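You operate a simulated robot arm through the tools that you are given. There is no shell and no other tool. Be economical: measure what you need, move in short steps, check, and stop when the job is done.

You run a simulated robot arm. Do the job below in one go: nothing can be reset, and whatever is moved stays where it is left.

TASK
Park the probe, turn the mode knob to OFF, switch programmer and holder off, then open both clamps.

The check looks at the end state, three seconds after you hand in, the way a careful person would. Anything else that was tipped, shoved, dropped, spilled or broken makes it a failure.

THE ROBOT
A 6-joint arm with a fingered hand, fixed in place. Base frame: the origin is at the foot of the arm, x ahead of it, y to its left, z up; the work surface is at about z = 0.8. Lengths are in m, angles in degrees, forces in N, time in s.
With the tool pointing down near the work surface it reaches from about 0.18 to 0.9 m from the base axis. Its first joint turns from -166.0 to 166.0 degrees. Payload 5 kg.
The TCP is the grasp point between the finger pads, 0.037 m short of the fingertips. In the tool frame z runs along the fingers and y along their closing line. The gripper opens to 0.124 m. The gripper's body begins 0.043 m behind the TCP. The gripper is a hand of 3 fingers: y runs from the thumb to the fingers, the wrist lies at [-0.021, -0.125, -0.215] in the tool frame.
Orientation is that of the tool frame in the base frame, as a unit quaternion [w, x, y, z]. With the fingers straight down and the wrist toward the robot, the tool's x, y and z point along [0, 1, 0], [1, 0, 0] and [0, 0, -1] of the base frame.

THE INTERFACE
- The arm moves only by the tool arm_command. Its argument "increments" is a list of rows, each a list of 6 numbers: the shift along the tool's x, y, z in m, then the turn, a rotation vector about the tool's x, y, z in degrees. In form: [[tx, ty, tz, wx, wy, wz], ...]. A call has 1 to 12 rows; each row shifts and turns the commanded pose from where the row before left it, along the tool's axes as they then stand. Each row takes 0.2 s and may step no farther than 0.05 m and 8.6 degrees from the row before; otherwise, the whole call is refused. A pose out of reach is approached as far as the arm can. The call stops where the force on the tool passes 40 N (or 10 N more than at its start, if that is more) or the arm is blocked; 0.2 s more then pass. In this call time passes only in rows, and 0.2 s behind the last. The reply holds the time, the measured pose of the TCP, the force on the tool along the base axes, the opening and the grip force, in the units named above and with some noise, with the torque about the TCP (base axes, N m) and any sound that the robot's microphone picked up.
- Cameras (640 x 400 px; columns grow to the right, rows downward): "scene" is fixed at [0.2214, -0.501, 1.5994]; the picture's right is [0.62, -0.79, 0.00], its down [-0.54, -0.42, -0.73] and it looks along [0.58, 0.45, -0.68] (base axes); focal length 320 px, centre (320, 200). "wrist" rides on the gripper at [0.072, -0.104, -0.154] in the tool frame; the picture's right is [-0.83, 0.26, -0.49], its down [-0.51, -0.72, 0.47] and it looks along [-0.23, 0.64, 0.73] (tool axes); focal length 243 px, centre (320, 200). There is no depth. A picture from a camera that has moved, and an enlarged one, comes with that camera's place and axes in the base frame and with its lens.
- snapshot(camera): a new picture of that camera. No time passes.
- curl_fingers(index, middle, thumb_bend, thumb_turn): sets how far each is bent, from 0 (flat) to 1 (curled in); at 0.3 the hand is open as for a grip, at 0.7 the pads meet at the TCP. One left out holds its place. A second passes; each finger stops where it meets its share of the squeeze, and holds until it gets a number again. It is the only way to open and close the hand. It gives what a move gives, with no picture; readings hold the bend of each and the force on the fingers (four entries, about 0 where the hand has none), thumb and palm. thumb_turn goes from beside the hand (0) to across from the fingers (1), as for a grip.
- enlarge(camera, box): a new picture of the part [left, top, right, bottom] of that camera's present view, enlarged. No time passes.
- job_done(): hands the job in; it is judged then, once.

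Go step by step. Nothing tells you positions but the pictures and the camera data: compare them with the known pose of the tool, close in by small moves and look again before you grip or let go. The budget is 120 turns and 64 pictures, counting those below and the enlarged ones. Unless the task says otherwise, let go and move clear before handing in, and close with one line.

The tools are called as a command line: name --pt "numbers of a row" for each row, then --argument value for the rest, lists and objects as JSON in quotes. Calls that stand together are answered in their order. arm_command: Moves the arm, as the interface text tells. Its arguments: {"type":"object","properties":{"increments":{"type":"array","items":{"type":"array","items":{"type":"number"}}}},"required":["increments"]} The other tools are called the same way: curl_fingers (index, middle, thumb_bend, thumb_turn) moves the fingers one by one; snapshot (camera) takes a picture; enlarge (camera, box) takes an enlarged picture of a part of a camera's view; job_done () hands the job in.

At the start:

```text
t: 0.0
tcp_pos: [0.7437, 0.0176, 1.1431]
tcp_rot: [0.0, 0.707, 0.707, 0.0]
contact_force: [-0.2, -1.2, -0.1]
torque: [0.05, 0.01, -0.01]
gripper_width: 0.1238
grasp_force: 0.1
shape: jaw
bend: [0.3, 0.3, 0.3, 0.98]
finger forces: [0.0, 0.1, 0.0, 0.0, 0.0, 0.1]
```

scene: 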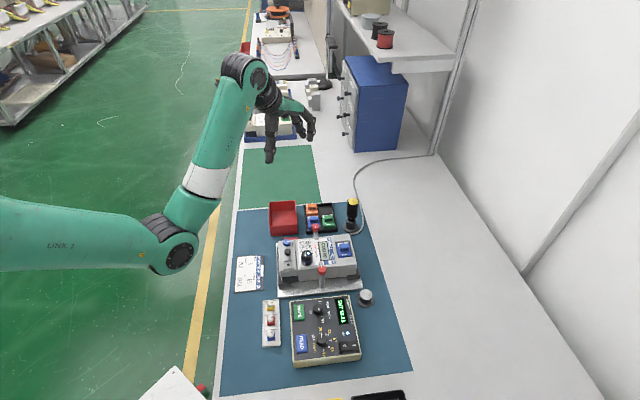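
wrist: 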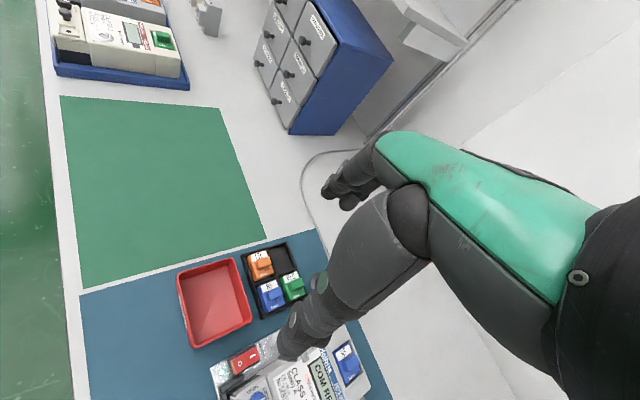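

I see a bench with a holder (two red clamps), a programmer box, and a probe or iron at the back right. I'll take closer pictures of these first.

enlarge --camera "scene" --box '[220, 190, 400, 300]'

enlarge --camera "scene" --box '[220, 280, 400, 390]'

```text
3.56 times, centred on (310, 245) of scene
camera zoom: at [0.2214, -0.501, 1.5994], right [0.62, -0.79, 0.0], down [-0.54, -0.42, -0.73], along [0.58, 0.45, -0.68], focal length 1139 px, centre (356, 40)
```

zoom: 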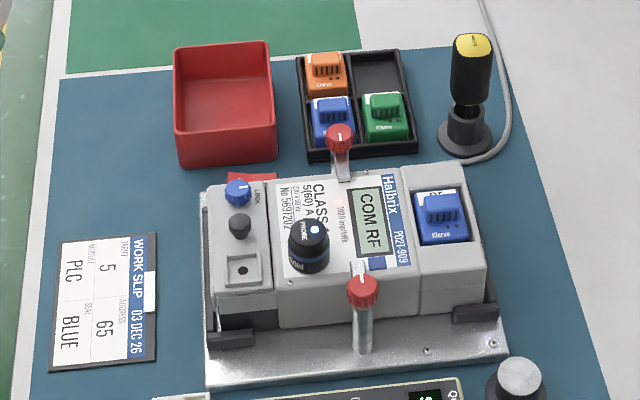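

```text
3.56 times, centred on (310, 335) of scene
camera zoom: at [0.2214, -0.501, 1.5994], right [0.62, -0.79, 0.0], down [-0.54, -0.42, -0.73], along [0.58, 0.45, -0.68], focal length 1139 px, centre (356, -280)
```

zoom: 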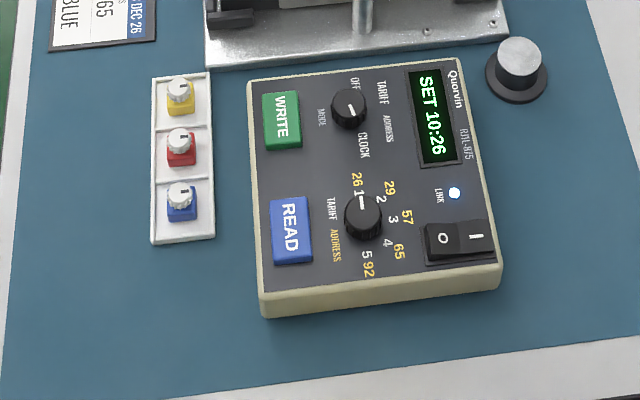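

I'll zoom in further on the key controls: the probe, the mode knob, the holder switch and the candidate parking places.

enlarge --camera "scene" --box '[272, 220, 336, 260]'

enlarge --camera "scene" --box '[288, 296, 368, 346]'

enlarge --camera "scene" --box '[320, 190, 400, 240]'

enlarge --camera "scene" --box '[288, 250, 384, 310]'

```text
10.00 times, centred on (304, 240) of scene
camera zoom: at [0.2214, -0.501, 1.5994], right [0.62, -0.79, 0.0], down [-0.54, -0.42, -0.73], along [0.58, 0.45, -0.68], focal length 3203 px, centre (480, -200)
```

zoom: 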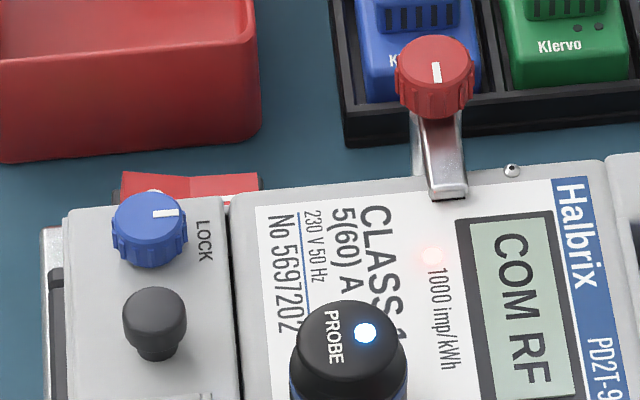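

```text
8.00 times, centred on (328, 321) of scene
camera zoom: at [0.2214, -0.501, 1.5994], right [0.62, -0.79, 0.0], down [-0.54, -0.42, -0.73], along [0.58, 0.45, -0.68], focal length 2562 px, centre (256, -768)
```

zoom: 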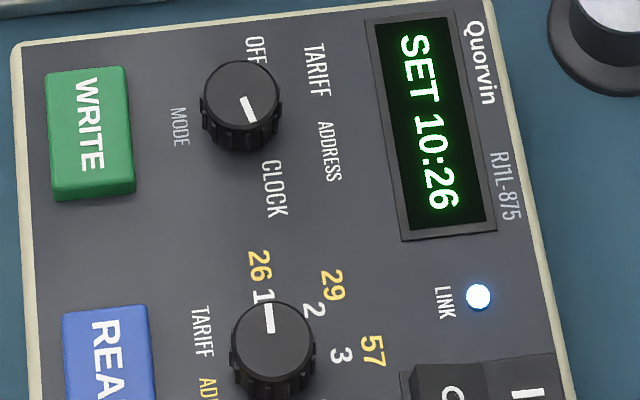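

```text
8.00 times, centred on (360, 215) of scene
camera zoom: at [0.2214, -0.501, 1.5994], right [0.62, -0.79, 0.0], down [-0.54, -0.42, -0.73], along [0.58, 0.45, -0.68], focal length 2562 px, centre (0, 80)
```

zoom: 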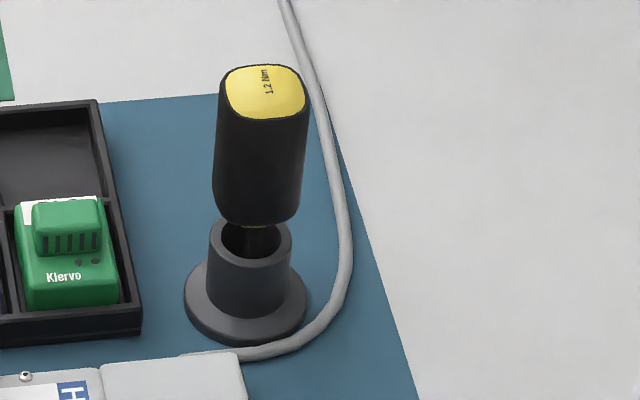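

```text
6.67 times, centred on (336, 280) of scene
camera zoom: at [0.2214, -0.501, 1.5994], right [0.62, -0.79, 0.0], down [-0.54, -0.42, -0.73], along [0.58, 0.45, -0.68], focal length 2135 px, centre (213, -333)
```

zoom: 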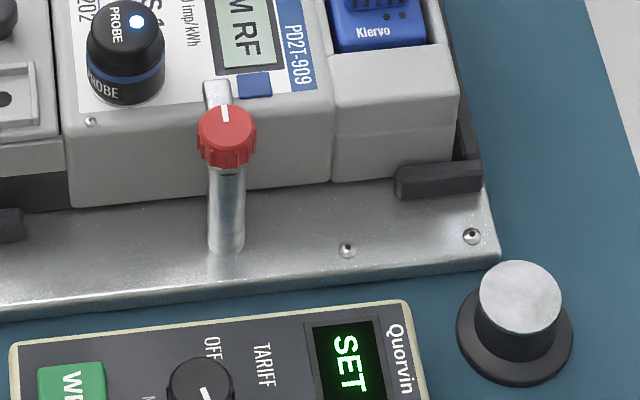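

The probe sits on the meter, and the steel-topped peg at the right looks like its parking post. The mode knob points at CLOCK. I'll look at the hand now to understand its geometry.

enlarge --camera "scene" --box '[224, 50, 336, 170]'

```text
3.33 times, centred on (280, 110) of scene
camera zoom: at [0.2214, -0.501, 1.5994], right [0.62, -0.79, 0.0], down [-0.54, -0.42, -0.73], along [0.58, 0.45, -0.68], focal length 1068 px, centre (453, 500)
```

zoom: 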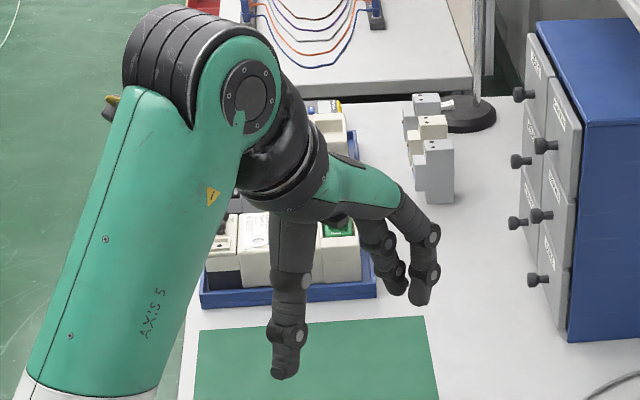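

The hand is clear of everything. I'll move toward the fixture, staying high, and look through the wrist camera to triangulate.

arm_command --pt "-0.015 -0.036 0.005 0 0 0" --pt "-0.015 -0.036 0.005 0 0 0" --pt "-0.015 -0.036 0.005 0 0 0" --pt "-0.015 -0.036 0.005 0 0 0" --pt "-0.015 -0.036 0.005 0 0 0" --pt "-0.015 -0.036 0.005 0 0 0" --pt "-0.015 -0.036 0.005 0 0 0" --pt "-0.015 -0.036 0.005 0 0 0"

snapshot --camera "wrist"

snapshot --camera "scene"

```text
t: 1.8
tcp_pos: [0.4617, -0.1048, 1.0876]
tcp_rot: [0.002, 0.707, 0.707, 0.002]
contact_force: [-0.3, 0.1, -1.3]
torque: [0.03, 0.04, 0.0]
gripper_width: 0.1236
grasp_force: 0.0
shape: jaw
bend: [0.3, 0.3, 0.3, 0.98]
finger forces: [0.1, 0.1, 0.0, 0.1, 0.0, 0.0]
out of reach, approached as far as the arm can: row 6, 7, 8
```

```text
54 pictures are left
camera wrist: at [0.3564, -0.032, 1.2424], right [0.26, -0.83, 0.49], down [-0.72, -0.51, -0.47], along [0.64, -0.23, -0.73], focal length 243 px, centre (320, 200)
```

wrist: 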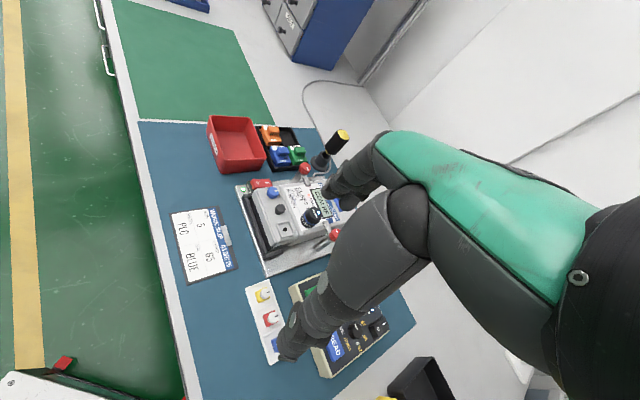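

```text
53 pictures are left
```

scene: 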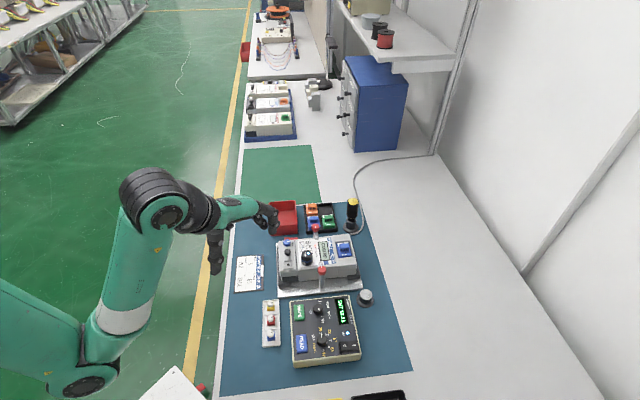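

Some rows were limited by reach, but the view is good. I'll zoom in on it to triangulate.

enlarge --camera "wrist" --box '[230, 150, 358, 230]'

enlarge --camera "wrist" --box '[250, 270, 410, 370]'

```text
5.00 times, centred on (294, 190) of wrist
camera zoom: at [0.3564, -0.032, 1.2424], right [0.26, -0.83, 0.49], down [-0.72, -0.51, -0.47], along [0.64, -0.23, -0.73], focal length 1213 px, centre (450, 250)
```

zoom: 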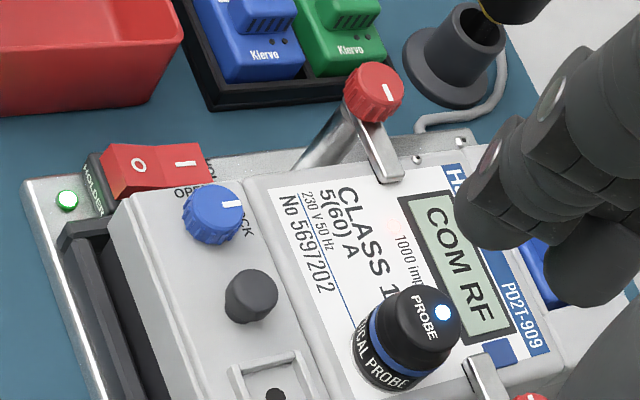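

```text
4.00 times, centred on (330, 320) of wrist
camera zoom: at [0.3564, -0.032, 1.2424], right [0.26, -0.83, 0.49], down [-0.72, -0.51, -0.47], along [0.64, -0.23, -0.73], focal length 970 px, centre (280, -280)
```

zoom: 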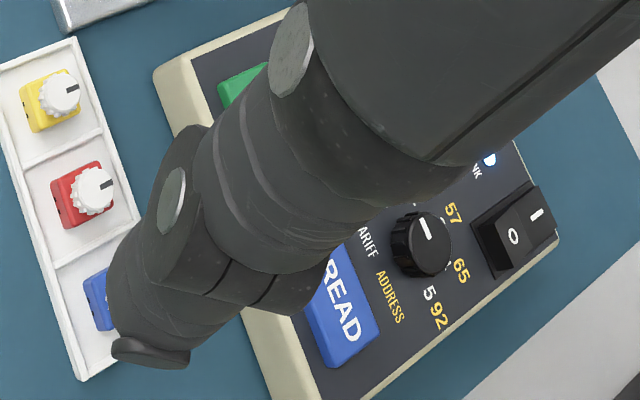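

Triangulated positions (m):

| Item | Position |
|---|---|
| Probe top | ≈ (0.6185, -0.144, 0.902) |
| Mode knob top | ≈ (0.537, -0.248, 0.852) |
| Programmer O | ≈ (0.502, -0.353, 0.848) |
| Holder O | ≈ (0.666, -0.022, 0.833) |

I'll hover above the probe with a slight yaw and check.

arm_command --pt "-0.008 0.032 0.01 0 0 0" --pt "-0.008 0.032 0.02 0 0 0" --pt "-0.008 0.032 0.02 0 0 0" --pt "-0.008 0.032 0.02 0 0 0" --pt "-0.007 0.029 0.0276 0 0 0" --pt "0 0 0 0 0 -7.5" --pt "0 0 0 0 0 -7.5"

curl_fingers --index 0.45 --middle 0.45 --thumb_bend 0.45 --thumb_turn 1

enlarge --camera "scene" --box '[232, 160, 392, 280]'

snapshot --camera "wrist"

```text
t: 3.4
tcp_pos: [0.6187, -0.1427, 0.9895]
tcp_rot: [0.0, 0.608, 0.794, 0.0]
contact_force: [0.3, 0.3, -0.4]
torque: [-0.03, -0.03, 0.03]
gripper_width: 0.124
grasp_force: 0.0
shape: jaw
bend: [0.3, 0.3, 0.3, 0.98]
finger forces: [0.1, 0.1, 0.1, 0.0, 0.0, 0.1]
```

```text
t: 4.4
tcp_pos: [0.6192, -0.1423, 0.9892]
tcp_rot: [0.0, 0.609, 0.794, 0.0]
contact_force: [-0.6, 1.2, -0.1]
torque: [0.0, 0.0, 0.03]
gripper_width: 0.0836
grasp_force: 0.0
shape: fingers
bend: [0.45, 0.45, 0.45, 0.99]
finger forces: [0.1, 0.0, 0.0, 0.1, 0.0, 0.0]
```

```text
3.33 times, centred on (312, 220) of scene
camera zoom: at [0.2214, -0.501, 1.5994], right [0.62, -0.79, 0.0], down [-0.54, -0.42, -0.73], along [0.58, 0.45, -0.68], focal length 1068 px, centre (347, 133)
```

zoom: 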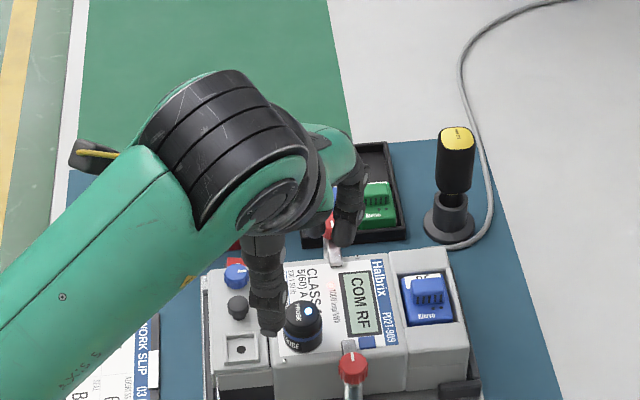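

```text
49 pictures are left
camera wrist: at [0.5004, -0.099, 1.1435], right [0.47, -0.73, 0.49], down [-0.57, -0.68, -0.47], along [0.68, -0.06, -0.73], focal length 243 px, centre (320, 200)
```

wrist: 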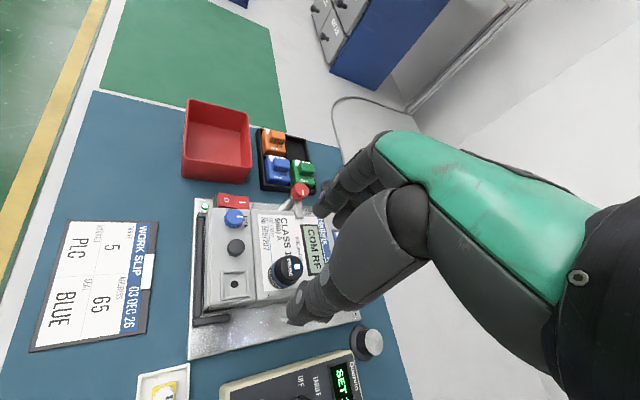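

The yaw is right and the probe sits under the TCP. I'll narrow the fingers and look at the tip height before going down.

curl_fingers --index 0.55 --middle 0.55 --thumb_bend 0.55

arm_command --pt "0 0 0.02 0 0 0" --pt "0 0 0.015 0 0 0"

enlarge --camera "scene" --box '[272, 215, 352, 275]'

enlarge --camera "wrist" --box '[220, 180, 380, 340]'

```text
t: 5.4
tcp_pos: [0.6184, -0.1423, 0.9895]
tcp_rot: [0.0, 0.608, 0.794, -0.001]
contact_force: [-0.7, 0.1, -0.6]
torque: [0.0, 0.0, -0.03]
gripper_width: 0.0524
grasp_force: 0.0
shape: fingers
bend: [0.55, 0.55, 0.55, 1.0]
finger forces: [0.1, 0.0, 0.0, 0.1, 0.0, 0.0]
```

```text
t: 6.0
tcp_pos: [0.6168, -0.1439, 0.9553]
tcp_rot: [0.0, 0.609, 0.793, 0.0]
contact_force: [-0.5, 0.0, 0.3]
torque: [0.02, 0.03, 0.04]
gripper_width: 0.0526
grasp_force: 0.0
shape: fingers
bend: [0.55, 0.55, 0.55, 1.0]
finger forces: [0.0, 0.0, 0.0, 0.0, 0.0, 0.1]
```

```text
6.67 times, centred on (312, 245) of scene
camera zoom: at [0.2214, -0.501, 1.5994], right [0.62, -0.79, 0.0], down [-0.54, -0.42, -0.73], along [0.58, 0.45, -0.68], focal length 2135 px, centre (373, -100)
```

zoom: 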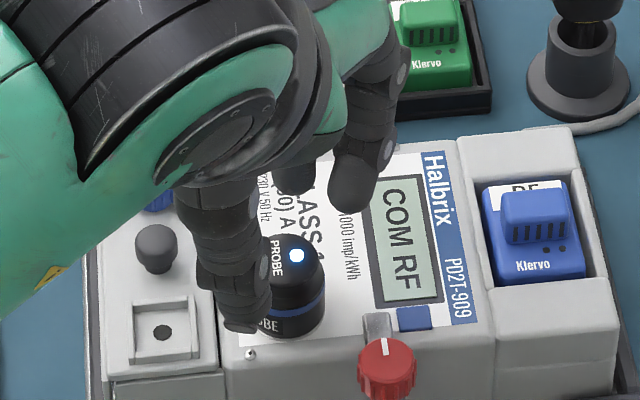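

```text
2.50 times, centred on (300, 260) of wrist
camera zoom: at [0.4989, -0.0995, 1.1092], right [0.47, -0.73, 0.49], down [-0.57, -0.68, -0.47], along [0.68, -0.06, -0.73], focal length 606 px, centre (370, 50)
```

zoom: 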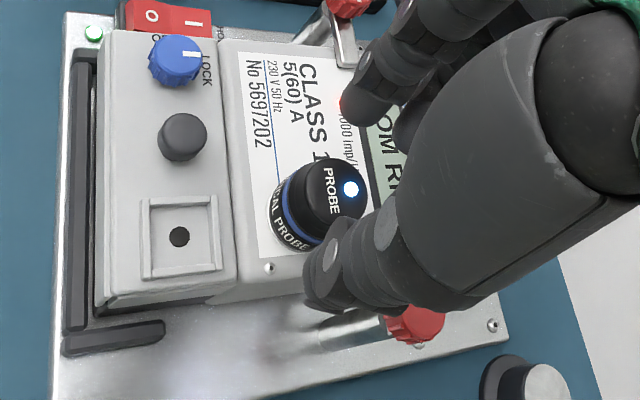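

The thumb tip hangs about 53 mm below the TCP and the meter face is at z ≈ 0.87, so I'll go down to TCP z ≈ 0.928 and close gently.

arm_command --pt "-0.001 0.0015 0.012 0 0 0" --pt "-0.001 0.001 0.01 0 0 0" --pt "0 0 0.005 0 0 0"

enlarge --camera "scene" --box '[272, 215, 352, 275]'

```text
t: 6.8
tcp_pos: [0.6218, -0.1428, 0.927]
tcp_rot: [0.0, 0.608, 0.794, 0.0]
contact_force: [-0.6, 1.0, 0.8]
torque: [0.02, -0.02, 0.0]
gripper_width: 0.0526
grasp_force: 0.0
shape: fingers
bend: [0.55, 0.55, 0.55, 1.0]
finger forces: [0.0, 0.0, 0.0, 0.0, 0.1, 0.1]
```

```text
6.67 times, centred on (312, 245) of scene
camera zoom: at [0.2214, -0.501, 1.5994], right [0.62, -0.79, 0.0], down [-0.54, -0.42, -0.73], along [0.58, 0.45, -0.68], focal length 2135 px, centre (373, -100)
```

zoom: 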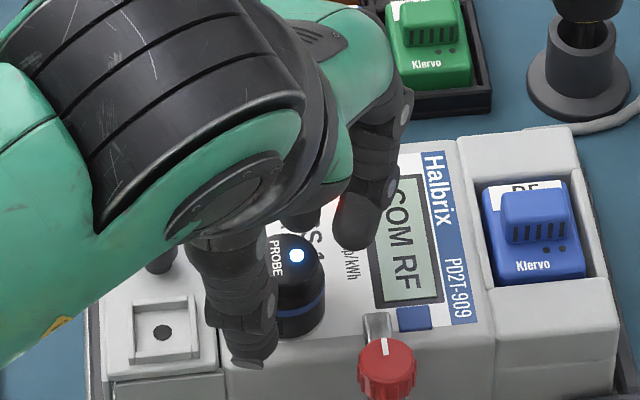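

The thumb and fingers straddle the probe. Closing now.

curl_fingers --index 0.68 --middle 0.68 --thumb_bend 0.68

enlarge --camera "scene" --box '[272, 215, 352, 275]'

```text
t: 7.8
tcp_pos: [0.6205, -0.1429, 0.9282]
tcp_rot: [0.0, 0.608, 0.794, 0.0]
contact_force: [0.4, 0.8, -0.2]
torque: [0.04, -0.02, 0.0]
gripper_width: 0.0311
grasp_force: 7.9
shape: fingers
bend: [0.63, 0.66, 0.62, 1.0]
finger forces: [5.5, 2.3, 0.0, 0.0, 7.3, 0.1]
```

```text
6.67 times, centred on (312, 245) of scene
camera zoom: at [0.2214, -0.501, 1.5994], right [0.62, -0.79, 0.0], down [-0.54, -0.42, -0.73], along [0.58, 0.45, -0.68], focal length 2135 px, centre (373, -100)
```

zoom: 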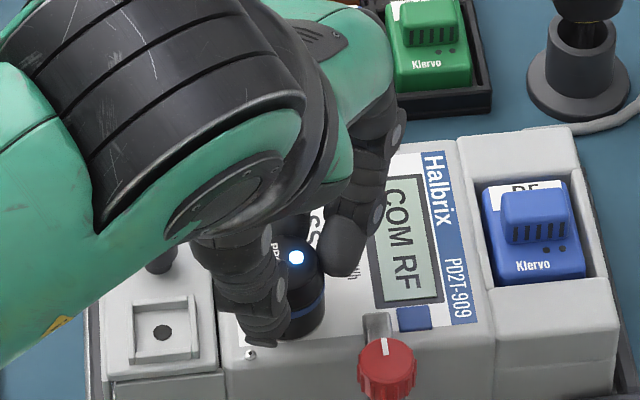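

The grip is at 31 mm, which matches the probe. I'll tighten a little and lift.

curl_fingers --index 0.75 --middle 0.75 --thumb_bend 0.75

arm_command --pt "0 0 -0.005 0 0 0" --pt "0 0 -0.01 0 0 0" --pt "0 0 -0.02 0 0 0" --pt "0 0 -0.02 0 0 0" --pt "0 0 -0.02 0 0 0"

enlarge --camera "scene" --box '[272, 195, 392, 315]'

enlarge --camera "wrist" --box '[220, 160, 400, 400]'

```text
t: 8.8
tcp_pos: [0.6201, -0.1425, 0.9279]
tcp_rot: [0.0, 0.608, 0.794, 0.0]
contact_force: [1.5, -0.1, 1.2]
torque: [-0.05, 0.01, 0.03]
gripper_width: 0.0297
grasp_force: 19.8
shape: fingers
bend: [0.63, 0.71, 0.63, 1.0]
finger forces: [10.7, 10.3, 0.1, 0.0, 18.8, 0.0]
```

```text
t: 10.0
tcp_pos: [0.6215, -0.1419, 1.0017]
tcp_rot: [0.0, 0.608, 0.794, 0.0]
contact_force: [0.7, 0.7, -0.5]
torque: [-0.03, 0.02, -0.02]
gripper_width: 0.0297
grasp_force: 19.7
shape: fingers
bend: [0.63, 0.71, 0.63, 1.0]
finger forces: [11.7, 10.2, 0.0, 0.0, 17.3, 0.0]
```

```text
3.33 times, centred on (332, 255) of scene
camera zoom: at [0.2214, -0.501, 1.5994], right [0.62, -0.79, 0.0], down [-0.54, -0.42, -0.73], along [0.58, 0.45, -0.68], focal length 1068 px, centre (280, 17)
```

zoom: 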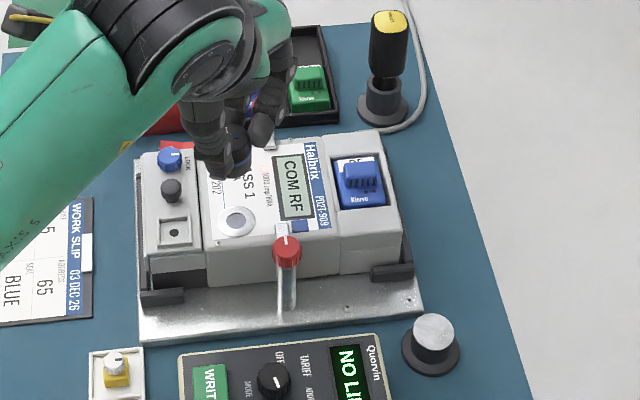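

```text
1.67 times, centred on (310, 280) of wrist
camera zoom: at [0.503, -0.0991, 1.1562], right [0.47, -0.73, 0.49], down [-0.57, -0.68, -0.47], along [0.68, -0.06, -0.73], focal length 404 px, centre (337, 67)
```

zoom: 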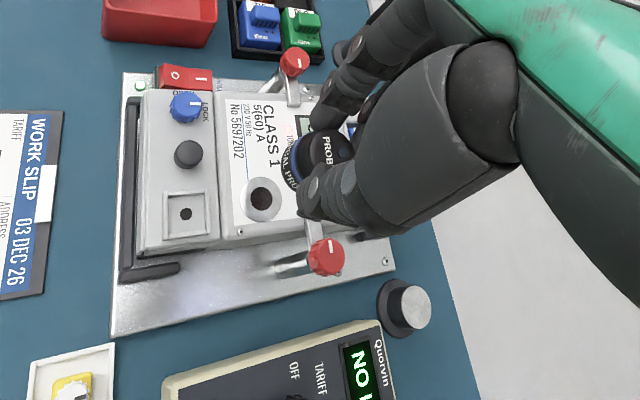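

The probe is off the meter, leaving a steel ring on its face. The park peg top is at about (0.658, -0.316, 0.826), so I'll carry the probe above it.

arm_command --pt "-0.0352 -0.0018 0 0 0 0" --pt "-0.0352 -0.0018 0 0 0 0" --pt "-0.0352 -0.0018 0 0 0 0" --pt "-0.0352 -0.0018 0 0 0 0" --pt "-0.0352 -0.0019 0 0 0 0" --pt "0 0 0.03 0 0 0" --pt "0 0 0.03 0 0 0"

enlarge --camera "scene" --box '[328, 255, 408, 315]'

enlarge --camera "wrist" --box '[240, 200, 400, 360]'

```text
t: 11.6
tcp_pos: [0.6579, -0.3151, 0.9406]
tcp_rot: [0.0, 0.609, 0.793, 0.0]
contact_force: [-0.5, 0.1, -0.4]
torque: [0.03, 0.0, 0.01]
gripper_width: 0.0293
grasp_force: 19.6
shape: fingers
bend: [0.63, 0.71, 0.63, 1.0]
finger forces: [11.7, 10.2, 0.0, 0.0, 17.3, 0.0]
```

```text
6.67 times, centred on (368, 285) of scene
camera zoom: at [0.2214, -0.501, 1.5994], right [0.62, -0.79, 0.0], down [-0.54, -0.42, -0.73], along [0.58, 0.45, -0.68], focal length 2135 px, centre (0, -367)
```

zoom: 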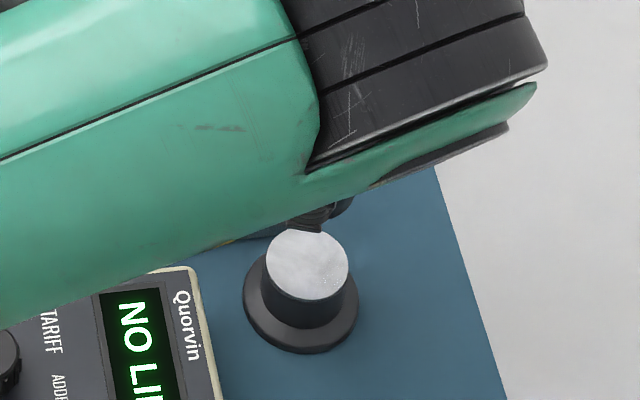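

```text
2.50 times, centred on (320, 280) of wrist
camera zoom: at [0.54, -0.2721, 1.0942], right [0.47, -0.73, 0.49], down [-0.57, -0.68, -0.47], along [0.68, -0.06, -0.73], focal length 606 px, centre (320, 0)
```

zoom: 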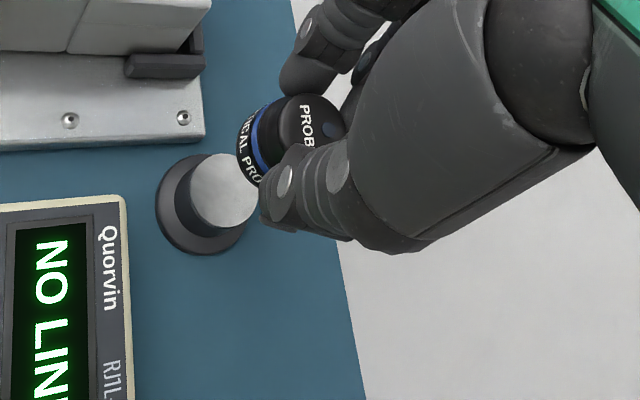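

The peg and probe are nearly aligned. I'll make a small correction and descend most of the way.

arm_command --pt "-0.0023 -0.0011 0.015 0 0 0" --pt "0 0 0.015 0 0 0" --pt "0 0 0.01 0 0 0" --pt "0 0 0.005 0 0 0"

enlarge --camera "wrist" --box '[260, 210, 360, 310]'

enlarge --camera "scene" --box '[328, 255, 408, 315]'

```text
t: 12.6
tcp_pos: [0.6589, -0.3185, 0.8971]
tcp_rot: [0.0, 0.609, 0.793, 0.0]
contact_force: [0.0, -0.1, -0.8]
torque: [0.0, 0.0, -0.03]
gripper_width: 0.0294
grasp_force: 19.8
shape: fingers
bend: [0.63, 0.71, 0.63, 1.0]
finger forces: [11.6, 10.3, 0.0, 0.1, 17.3, 0.0]
```

```text
4.00 times, centred on (310, 260) of wrist
camera zoom: at [0.5391, -0.2743, 1.0508], right [0.47, -0.73, 0.49], down [-0.57, -0.68, -0.47], along [0.68, -0.06, -0.73], focal length 970 px, centre (360, -40)
```

zoom: 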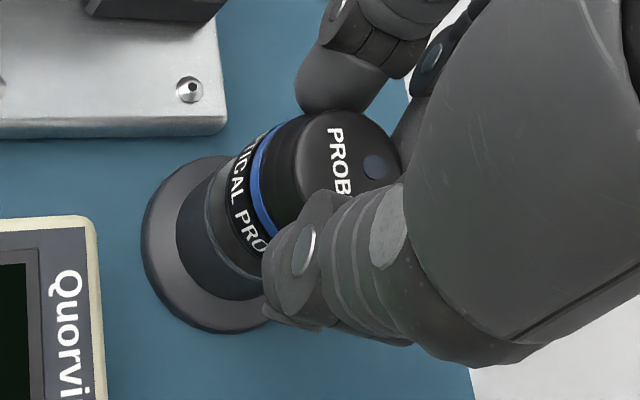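

```text
6.67 times, centred on (368, 285) of scene
camera zoom: at [0.2214, -0.501, 1.5994], right [0.62, -0.79, 0.0], down [-0.54, -0.42, -0.73], along [0.58, 0.45, -0.68], focal length 2135 px, centre (0, -367)
```

zoom: 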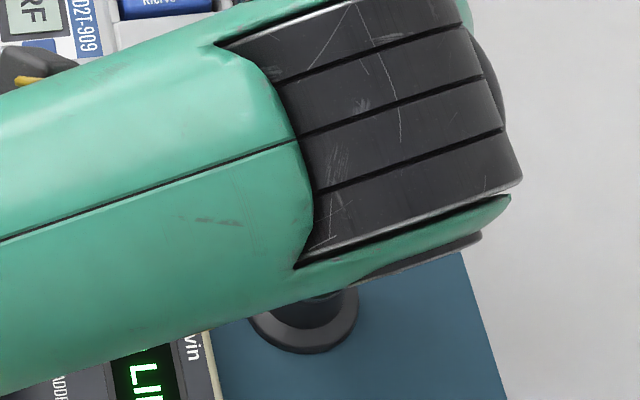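

Seen from above, the alignment looks coaxial. I'll descend in small guarded steps.

arm_command --pt "0 0 0.004 0 0 0" --pt "0 0 0.003 0 0 0" --pt "0 0 0.002 0 0 0"

enlarge --camera "wrist" --box '[260, 210, 360, 310]'

```text
t: 13.4
tcp_pos: [0.6587, -0.3174, 0.8878]
tcp_rot: [0.001, 0.608, 0.794, 0.0]
contact_force: [-0.2, -0.4, -2.3]
torque: [0.0, 0.03, 0.0]
gripper_width: 0.0294
grasp_force: 19.6
shape: fingers
bend: [0.63, 0.71, 0.63, 1.0]
finger forces: [11.4, 10.6, 0.1, 0.0, 17.0, 0.0]
```

```text
4.00 times, centred on (310, 260) of wrist
camera zoom: at [0.5402, -0.2743, 1.0419], right [0.47, -0.73, 0.49], down [-0.57, -0.68, -0.47], along [0.68, -0.06, -0.73], focal length 970 px, centre (360, -40)
```

zoom: 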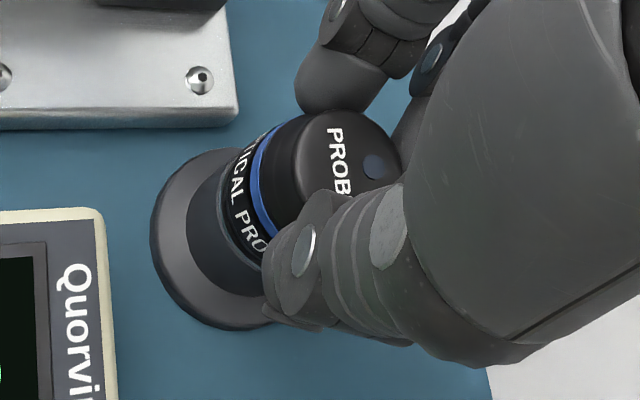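

There's a slight downward pull, probably the magnet. I'll continue down in small steps.

arm_command --pt "0 0 0.002 0 0 0" --pt "0 0 0.002 0 0 0"

```text
t: 14.0
tcp_pos: [0.6588, -0.318, 0.8863]
tcp_rot: [0.002, 0.609, 0.794, 0.001]
contact_force: [0.3, 0.4, 10.4]
torque: [-0.04, 0.18, -0.01]
gripper_width: 0.0297
grasp_force: 23.9
shape: fingers
bend: [0.62, 0.72, 0.64, 1.0]
finger forces: [12.1, 12.0, 0.0, 0.0, 23.5, 0.0]
```

The probe is seated at TCP z ≈ 0.886. I'll release modestly.

curl_fingers --index 0.54 --middle 0.54 --thumb_bend 0.54

enlarge --camera "wrist" --box '[260, 210, 360, 310]'

```text
t: 15.0
tcp_pos: [0.6579, -0.3173, 0.8838]
tcp_rot: [-0.001, 0.608, 0.794, 0.001]
contact_force: [-0.6, -0.6, -0.9]
torque: [0.0, 0.0, 0.0]
gripper_width: 0.0544
grasp_force: 0.1
shape: fingers
bend: [0.54, 0.54, 0.54, 1.0]
finger forces: [0.0, 0.1, 0.0, 0.0, 0.0, 0.0]
```

```text
4.00 times, centred on (310, 260) of wrist
camera zoom: at [0.5391, -0.2741, 1.0382], right [0.47, -0.73, 0.49], down [-0.57, -0.68, -0.47], along [0.68, -0.06, -0.73], focal length 970 px, centre (360, -40)
```

zoom: 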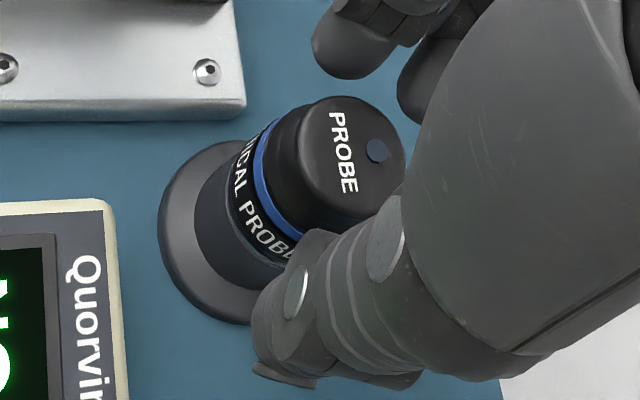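

The probe stands on its post. I'll lift off and go over the mode knob with zero yaw.

arm_command --pt "0 0 -0.02 0 0 0" --pt "0 0 -0.04 0 0 0" --pt "0 0 -0.04 0 0 0" --pt "0.0246 -0.0247 0 0 0 0" --pt "0.0246 -0.0247 0 0 0 0" --pt "0.0246 -0.0247 0 0 0 0" --pt "0.0247 -0.0247 0 0 0 0" --pt "0 0 0 0 0 7.5" --pt "0 0 0 0 0 7.5" --pt "0 0 0.03 0 0 0"

snapshot --camera "scene"

enlarge --camera "wrist" --box '[200, 160, 400, 360]'

```text
t: 17.2
tcp_pos: [0.5359, -0.2495, 0.9551]
tcp_rot: [0.0, 0.708, 0.706, 0.001]
contact_force: [0.5, 0.6, 0.5]
torque: [-0.02, 0.01, -0.01]
gripper_width: 0.0545
grasp_force: 0.1
shape: fingers
bend: [0.54, 0.54, 0.54, 1.0]
finger forces: [0.0, 0.0, 0.0, 0.0, 0.0, 0.0]
```

```text
36 pictures are left
```

scene: 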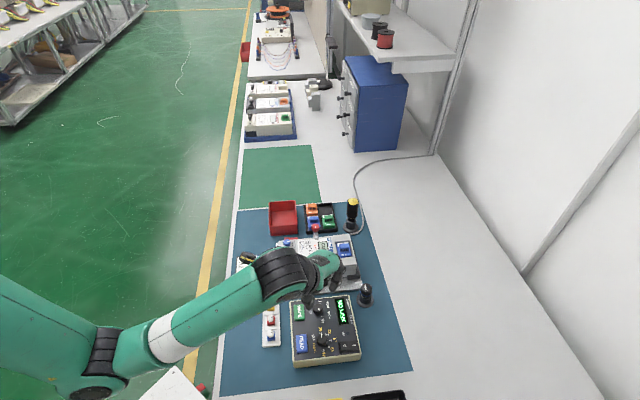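

```text
2.00 times, centred on (300, 260) of wrist
camera zoom: at [0.4326, -0.1767, 1.1097], right [0.26, -0.83, 0.49], down [-0.72, -0.51, -0.47], along [0.64, -0.23, -0.73], focal length 485 px, centre (360, 80)
```

zoom: 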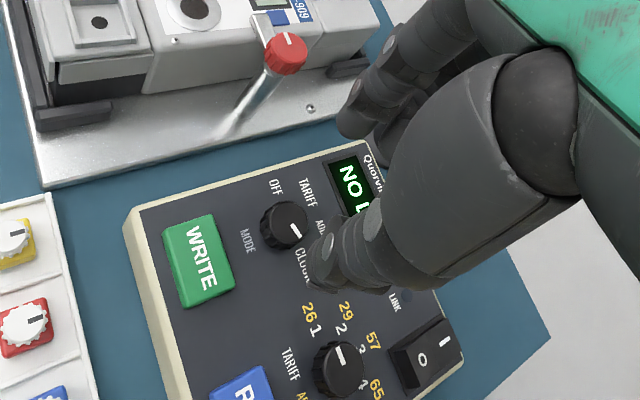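

The mode knob centre is at about (0.539, -0.246), with the panel near z = 0.836. I'll narrow the fingers, correct, and descend partway.

curl_fingers --index 0.57 --middle 0.57 --thumb_bend 0.57

arm_command --pt "0.0035 0.003 0.02 0 0 0" --pt "0 0 0.02 0 0 0" --pt "0 0 0.01 0 0 0"

enlarge --camera "scene" --box '[288, 280, 368, 340]'

enlarge --camera "wrist" --box '[240, 210, 340, 310]'

```text
t: 18.2
tcp_pos: [0.5362, -0.2513, 0.9555]
tcp_rot: [0.0, 0.707, 0.708, 0.0]
contact_force: [-1.2, -0.6, 0.3]
torque: [-0.02, 0.02, 0.01]
gripper_width: 0.0494
grasp_force: 0.1
shape: fingers
bend: [0.56, 0.56, 0.56, 1.0]
finger forces: [0.1, 0.0, 0.1, 0.0, 0.1, 0.1]
```

```text
t: 19.0
tcp_pos: [0.5394, -0.2462, 0.9048]
tcp_rot: [0.0, 0.707, 0.707, 0.0]
contact_force: [0.7, 0.5, 0.7]
torque: [-0.01, -0.02, -0.01]
gripper_width: 0.0495
grasp_force: 0.0
shape: fingers
bend: [0.56, 0.56, 0.56, 1.0]
finger forces: [0.1, 0.1, 0.0, 0.0, 0.0, 0.1]
```

```text
6.67 times, centred on (328, 310) of scene
camera zoom: at [0.2214, -0.501, 1.5994], right [0.62, -0.79, 0.0], down [-0.54, -0.42, -0.73], along [0.58, 0.45, -0.68], focal length 2135 px, centre (267, -533)
```

zoom: 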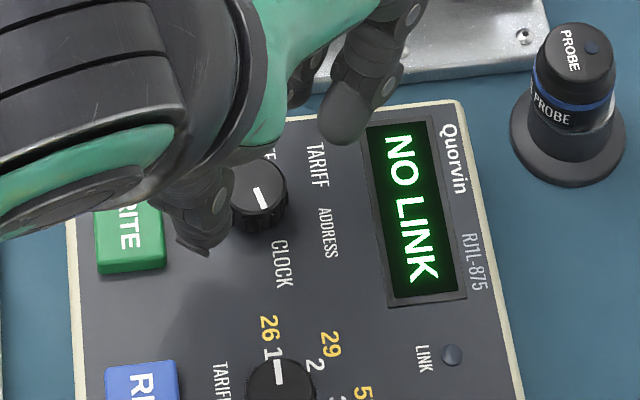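

```text
4.00 times, centred on (290, 260) of wrist
camera zoom: at [0.4363, -0.1731, 1.059], right [0.26, -0.83, 0.49], down [-0.72, -0.51, -0.47], along [0.64, -0.23, -0.73], focal length 970 px, centre (440, -40)
```

zoom: 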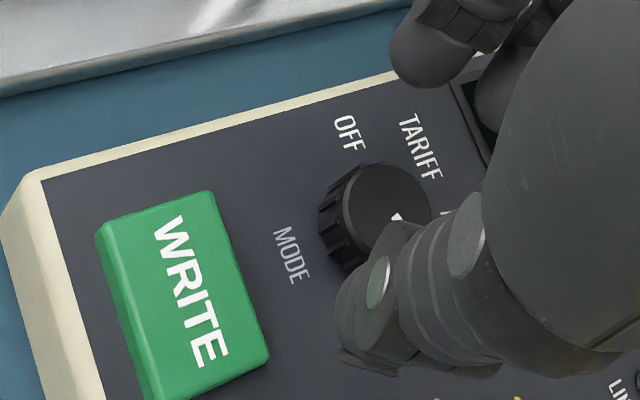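

The knob lies between the thumb and fingers. I'll descend the last 8 mm and grip.

arm_command --pt "0 0 0.005 0 0 0" --pt "0 0 0.003 0 0 0"

curl_fingers --index 0.73 --middle 0.73 --thumb_bend 0.73

enlarge --camera "wrist" --box '[240, 210, 340, 310]'

```text
t: 19.6
tcp_pos: [0.5378, -0.2445, 0.8945]
tcp_rot: [0.0, 0.708, 0.707, -0.001]
contact_force: [0.4, -0.5, 0.3]
torque: [0.0, 0.02, 0.01]
gripper_width: 0.0496
grasp_force: 0.0
shape: fingers
bend: [0.56, 0.56, 0.56, 1.0]
finger forces: [0.1, 0.0, 0.1, 0.0, 0.0, 0.0]
```

```text
t: 20.6
tcp_pos: [0.5397, -0.2448, 0.8965]
tcp_rot: [-0.001, 0.708, 0.707, 0.0]
contact_force: [0.7, -0.3, -0.6]
torque: [0.0, -0.03, 0.01]
gripper_width: 0.0015
grasp_force: 0.0
shape: fingers
bend: [0.72, 0.73, 0.72, 1.0]
finger forces: [0.0, 0.0, 0.0, 0.0, 0.1, 0.0]
```

```text
4.00 times, centred on (290, 260) of wrist
camera zoom: at [0.4366, -0.1718, 1.0507], right [0.26, -0.83, 0.49], down [-0.72, -0.51, -0.47], along [0.64, -0.23, -0.73], focal length 970 px, centre (440, -40)
```

zoom: 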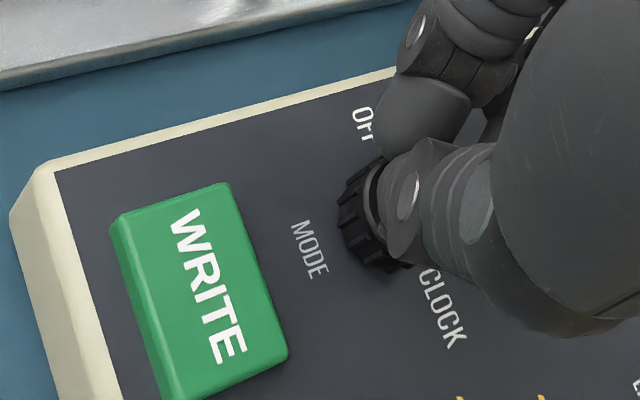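

The fingers closed just above the knob because the tips rise as they close. I'll reopen a little, go about 9 mm lower and close again.

curl_fingers --index 0.58 --middle 0.58 --thumb_bend 0.58

arm_command --pt "0 0 0.005 0 0 0" --pt "0 0 0.004 0 0 0"

curl_fingers --index 0.68 --middle 0.68 --thumb_bend 0.68

```text
t: 21.6
tcp_pos: [0.5402, -0.2451, 0.8965]
tcp_rot: [0.0, 0.707, 0.707, 0.0]
contact_force: [-0.5, -0.3, -0.8]
torque: [0.01, -0.03, -0.02]
gripper_width: 0.0452
grasp_force: 0.1
shape: fingers
bend: [0.57, 0.57, 0.57, 1.0]
finger forces: [0.0, 0.1, 0.0, 0.0, 0.0, 0.0]
```

```text
t: 22.2
tcp_pos: [0.5399, -0.2445, 0.8881]
tcp_rot: [-0.001, 0.707, 0.707, 0.0]
contact_force: [0.5, 0.4, -0.6]
torque: [0.01, 0.01, -0.03]
gripper_width: 0.045
grasp_force: 0.0
shape: fingers
bend: [0.57, 0.57, 0.57, 1.0]
finger forces: [0.1, 0.0, 0.0, 0.0, 0.0, 0.1]
```

```text
t: 23.2
tcp_pos: [0.5385, -0.2447, 0.8877]
tcp_rot: [0.0, 0.707, 0.707, 0.001]
contact_force: [-5.0, 0.8, -1.1]
torque: [0.02, 0.22, 0.0]
gripper_width: 0.0241
grasp_force: 3.6
shape: fingers
bend: [0.66, 0.68, 0.63, 1.0]
finger forces: [1.2, 0.0, 0.0, 0.0, 6.9, 0.0]
```

The knob is gripped, but the thumb carries more load than the fingers. I'll shift back 2 mm and tighten.

arm_command --pt "0 -0.002 0 0 0 0"

curl_fingers --index 0.72 --middle 0.74 --thumb_bend 0.7

enlarge --camera "wrist" --box '[240, 210, 340, 310]'

```text
t: 23.6
tcp_pos: [0.5375, -0.2464, 0.888]
tcp_rot: [0.0, 0.707, 0.707, 0.0]
contact_force: [-2.6, 1.3, -2.2]
torque: [-0.01, 0.01, -0.01]
gripper_width: 0.0232
grasp_force: 3.7
shape: fingers
bend: [0.66, 0.68, 0.64, 1.0]
finger forces: [2.1, 0.6, 0.0, 0.0, 3.9, 0.1]
```

```text
t: 24.6
tcp_pos: [0.5393, -0.2458, 0.8872]
tcp_rot: [0.0, 0.707, 0.707, 0.0]
contact_force: [9.9, -4.9, -0.2]
torque: [-0.16, -0.35, 0.02]
gripper_width: 0.021
grasp_force: 12.8
shape: fingers
bend: [0.71, 0.72, 0.65, 1.0]
finger forces: [7.9, 11.0, 0.1, 0.1, 6.6, 0.0]
```

```text
4.00 times, centred on (290, 260) of wrist
camera zoom: at [0.4347, -0.1726, 1.0423], right [0.26, -0.83, 0.49], down [-0.72, -0.51, -0.47], along [0.64, -0.23, -0.73], focal length 970 px, centre (440, -40)
```

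zoom: 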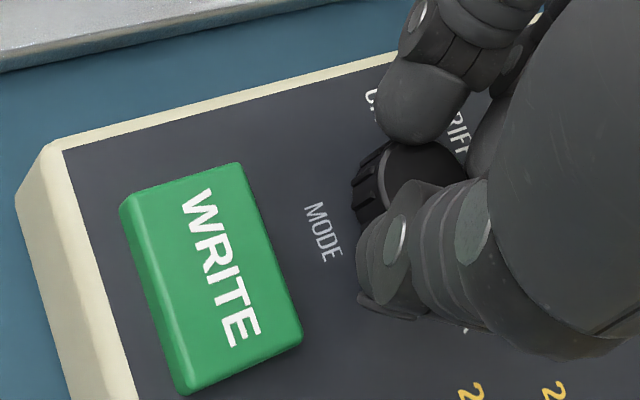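

The grip is good. I'll turn counter-clockwise in small steps, watching the torque.

arm_command --pt "0 0.001 0 0 0 -8" --pt "0 0 0 0 0 -8" --pt "0 0 0 0 0 -8" --pt "0 0 0 0 0 -8"

enlarge --camera "scene" --box '[288, 280, 368, 340]'

```text
t: 25.6
tcp_pos: [0.5379, -0.2446, 0.8873]
tcp_rot: [0.001, 0.484, 0.875, 0.001]
contact_force: [5.5, -2.4, 7.9]
torque: [-0.11, -0.16, 0.0]
gripper_width: 0.0211
grasp_force: 15.8
shape: fingers
bend: [0.71, 0.72, 0.65, 1.0]
finger forces: [8.0, 11.3, 0.1, 0.0, 11.7, 0.0]
```

```text
6.67 times, centred on (328, 310) of scene
camera zoom: at [0.2214, -0.501, 1.5994], right [0.62, -0.79, 0.0], down [-0.54, -0.42, -0.73], along [0.58, 0.45, -0.68], focal length 2135 px, centre (267, -533)
```

zoom: 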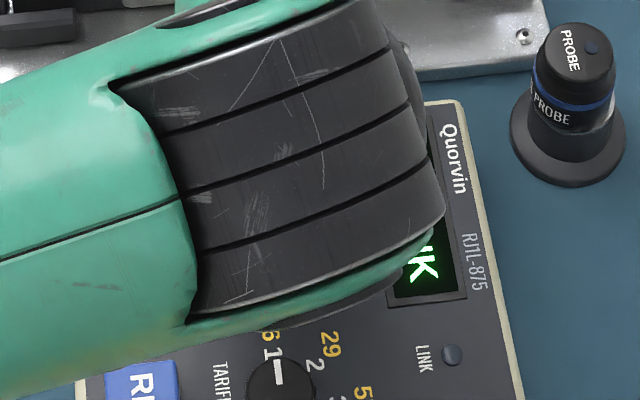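

No slip so far. I'll continue turning.

arm_command --pt "0 0 0 0 0 -8" --pt "0 0 0 0 0 -8" --pt "0 0 0 0 0 -8" --pt "0 0 0 0 0 -8" --pt "0 0 0 0 0 -8"

enlarge --camera "wrist" --box '[200, 180, 360, 340]'

```text
t: 26.8
tcp_pos: [0.5367, -0.2445, 0.8868]
tcp_rot: [0.0, 0.154, 0.988, 0.0]
contact_force: [-1.8, 7.8, 12.8]
torque: [0.2, 0.11, -0.03]
gripper_width: 0.0211
grasp_force: 16.1
shape: fingers
bend: [0.71, 0.73, 0.65, 1.0]
finger forces: [12.9, 7.7, 0.0, 0.0, 10.9, 0.0]
```

```text
2.50 times, centred on (280, 260) of wrist
camera zoom: at [0.4379, -0.321, 1.0412], right [0.87, -0.01, 0.49], down [0.26, -0.84, -0.47], along [0.42, 0.54, -0.73], focal length 606 px, centre (420, 50)
```

zoom: 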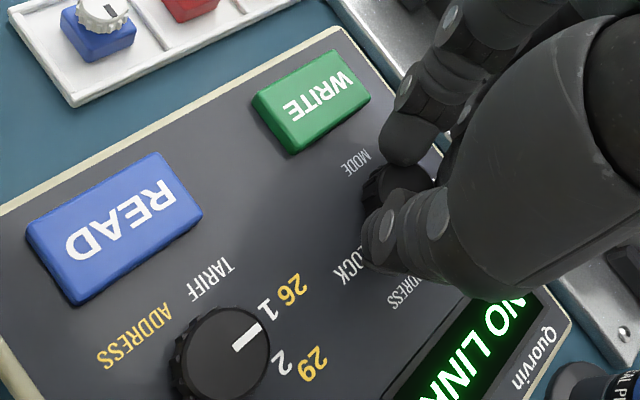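

I'm at yaw 72°. I'll continue four more steps while the wrist allows.

arm_command --pt "0 0 0 0 0 -8" --pt "0 0 0 0 0 -8" --pt "0 0 0 0 0 -8" --pt "0 0 0 0 0 -8"

enlarge --camera "wrist" --box '[200, 180, 360, 340]'

```text
t: 27.3
tcp_pos: [0.5486, -0.2476, 0.8814]
tcp_rot: [0.001, 0.084, 0.996, -0.002]
contact_force: [-5.3, 3.4, 12.5]
torque: [-0.28, 0.3, -0.11]
gripper_width: 0.0225
grasp_force: 14.9
shape: fingers
bend: [0.71, 0.74, 0.67, 1.0]
finger forces: [9.9, 0.0, 0.0, 0.0, 19.5, 0.0]
out of reach, approached as far as the arm can: row 1, 2
stopped in row 2: the force on the tool passed its limit at 52 N (the readings are from after the stop); the commanded pose is now the measured one
```

```text
2.50 times, centred on (280, 260) of wrist
camera zoom: at [0.4598, -0.3365, 1.0344], right [0.86, 0.12, 0.49], down [0.38, -0.8, -0.47], along [0.34, 0.59, -0.73], focal length 606 px, centre (420, 50)
```

zoom: 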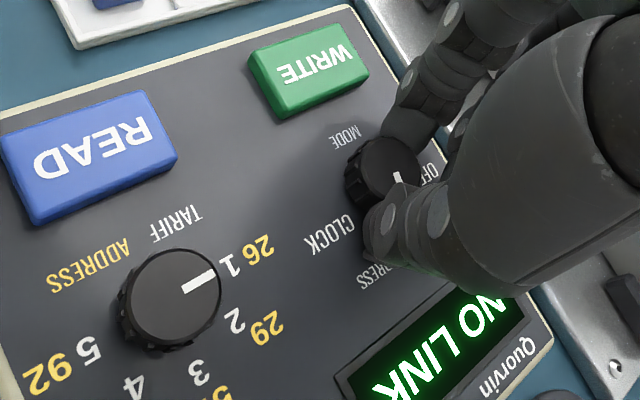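

The wrist reached its limit at about 80° of yaw. I'll release, rise and look.

curl_fingers --index 0.58 --middle 0.58 --thumb_bend 0.58

arm_command --pt "0 0 -0.02 0 0 0" --pt "0 0 -0.03 0 0 0" --pt "0 0 -0.02 0 0 8" --pt "0 0 0 0 0 8" --pt "0 0 0 0 0 8" --pt "0 0 0 0 0 8" --pt "0 0 0 0 0 8" --pt "0 0 0 0 0 8"

enlarge --camera "wrist" --box '[200, 180, 360, 340]'

```text
t: 28.4
tcp_pos: [0.5495, -0.2478, 0.882]
tcp_rot: [0.004, 0.084, 0.996, -0.002]
contact_force: [-1.4, -2.8, 12.0]
torque: [0.2, 0.08, 0.04]
gripper_width: 0.0403
grasp_force: 6.4
shape: fingers
bend: [0.61, 0.58, 0.57, 1.0]
finger forces: [9.0, 3.2, 0.0, 0.0, 0.1, 0.1]
stopped: the force on the tool passed its limit at 40 N (the readings are from after the stop); the commanded pose is now the measured one
```

```text
t: 30.2
tcp_pos: [0.5755, -0.2492, 0.9193]
tcp_rot: [0.002, 0.483, 0.875, -0.001]
contact_force: [-0.6, -0.6, 0.0]
torque: [0.0, 0.04, 0.01]
gripper_width: 0.0454
grasp_force: 0.1
shape: fingers
bend: [0.57, 0.57, 0.57, 1.0]
finger forces: [0.0, 0.0, 0.0, 0.0, 0.0, 0.1]
out of reach, approached as far as the arm can: row 1, 2
```

```text
2.50 times, centred on (280, 260) of wrist
camera zoom: at [0.4486, -0.242, 1.0731], right [0.66, -0.56, 0.5], down [-0.34, -0.82, -0.47], along [0.67, 0.14, -0.73], focal length 606 px, centre (420, 50)
```

zoom: 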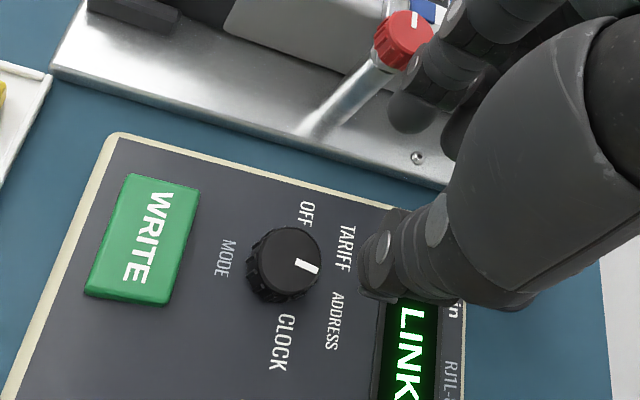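

The pointer is now at ADDRESS, so it needs two more clicks. I'll start the next grip from a lower yaw of about -20°.

arm_command --pt "0 0 -0.02 0 0 8" --pt "0 0 -0.02 0 0 8" --pt "0 0 0 0 0 8" --pt "0 0 0 0 0 8" --pt "0 0 0 0 0 8" --pt "0 0 0 0 0 8" --pt "0 0 0 0 0 4"

```text
t: 31.8
tcp_pos: [0.5758, -0.2486, 0.9586]
tcp_rot: [0.004, 0.818, 0.576, 0.0]
contact_force: [0.1, 0.4, 0.0]
torque: [0.0, -0.02, 0.01]
gripper_width: 0.0456
grasp_force: 0.0
shape: fingers
bend: [0.57, 0.57, 0.57, 1.0]
finger forces: [0.0, 0.1, 0.0, 0.0, 0.1, 0.0]
```

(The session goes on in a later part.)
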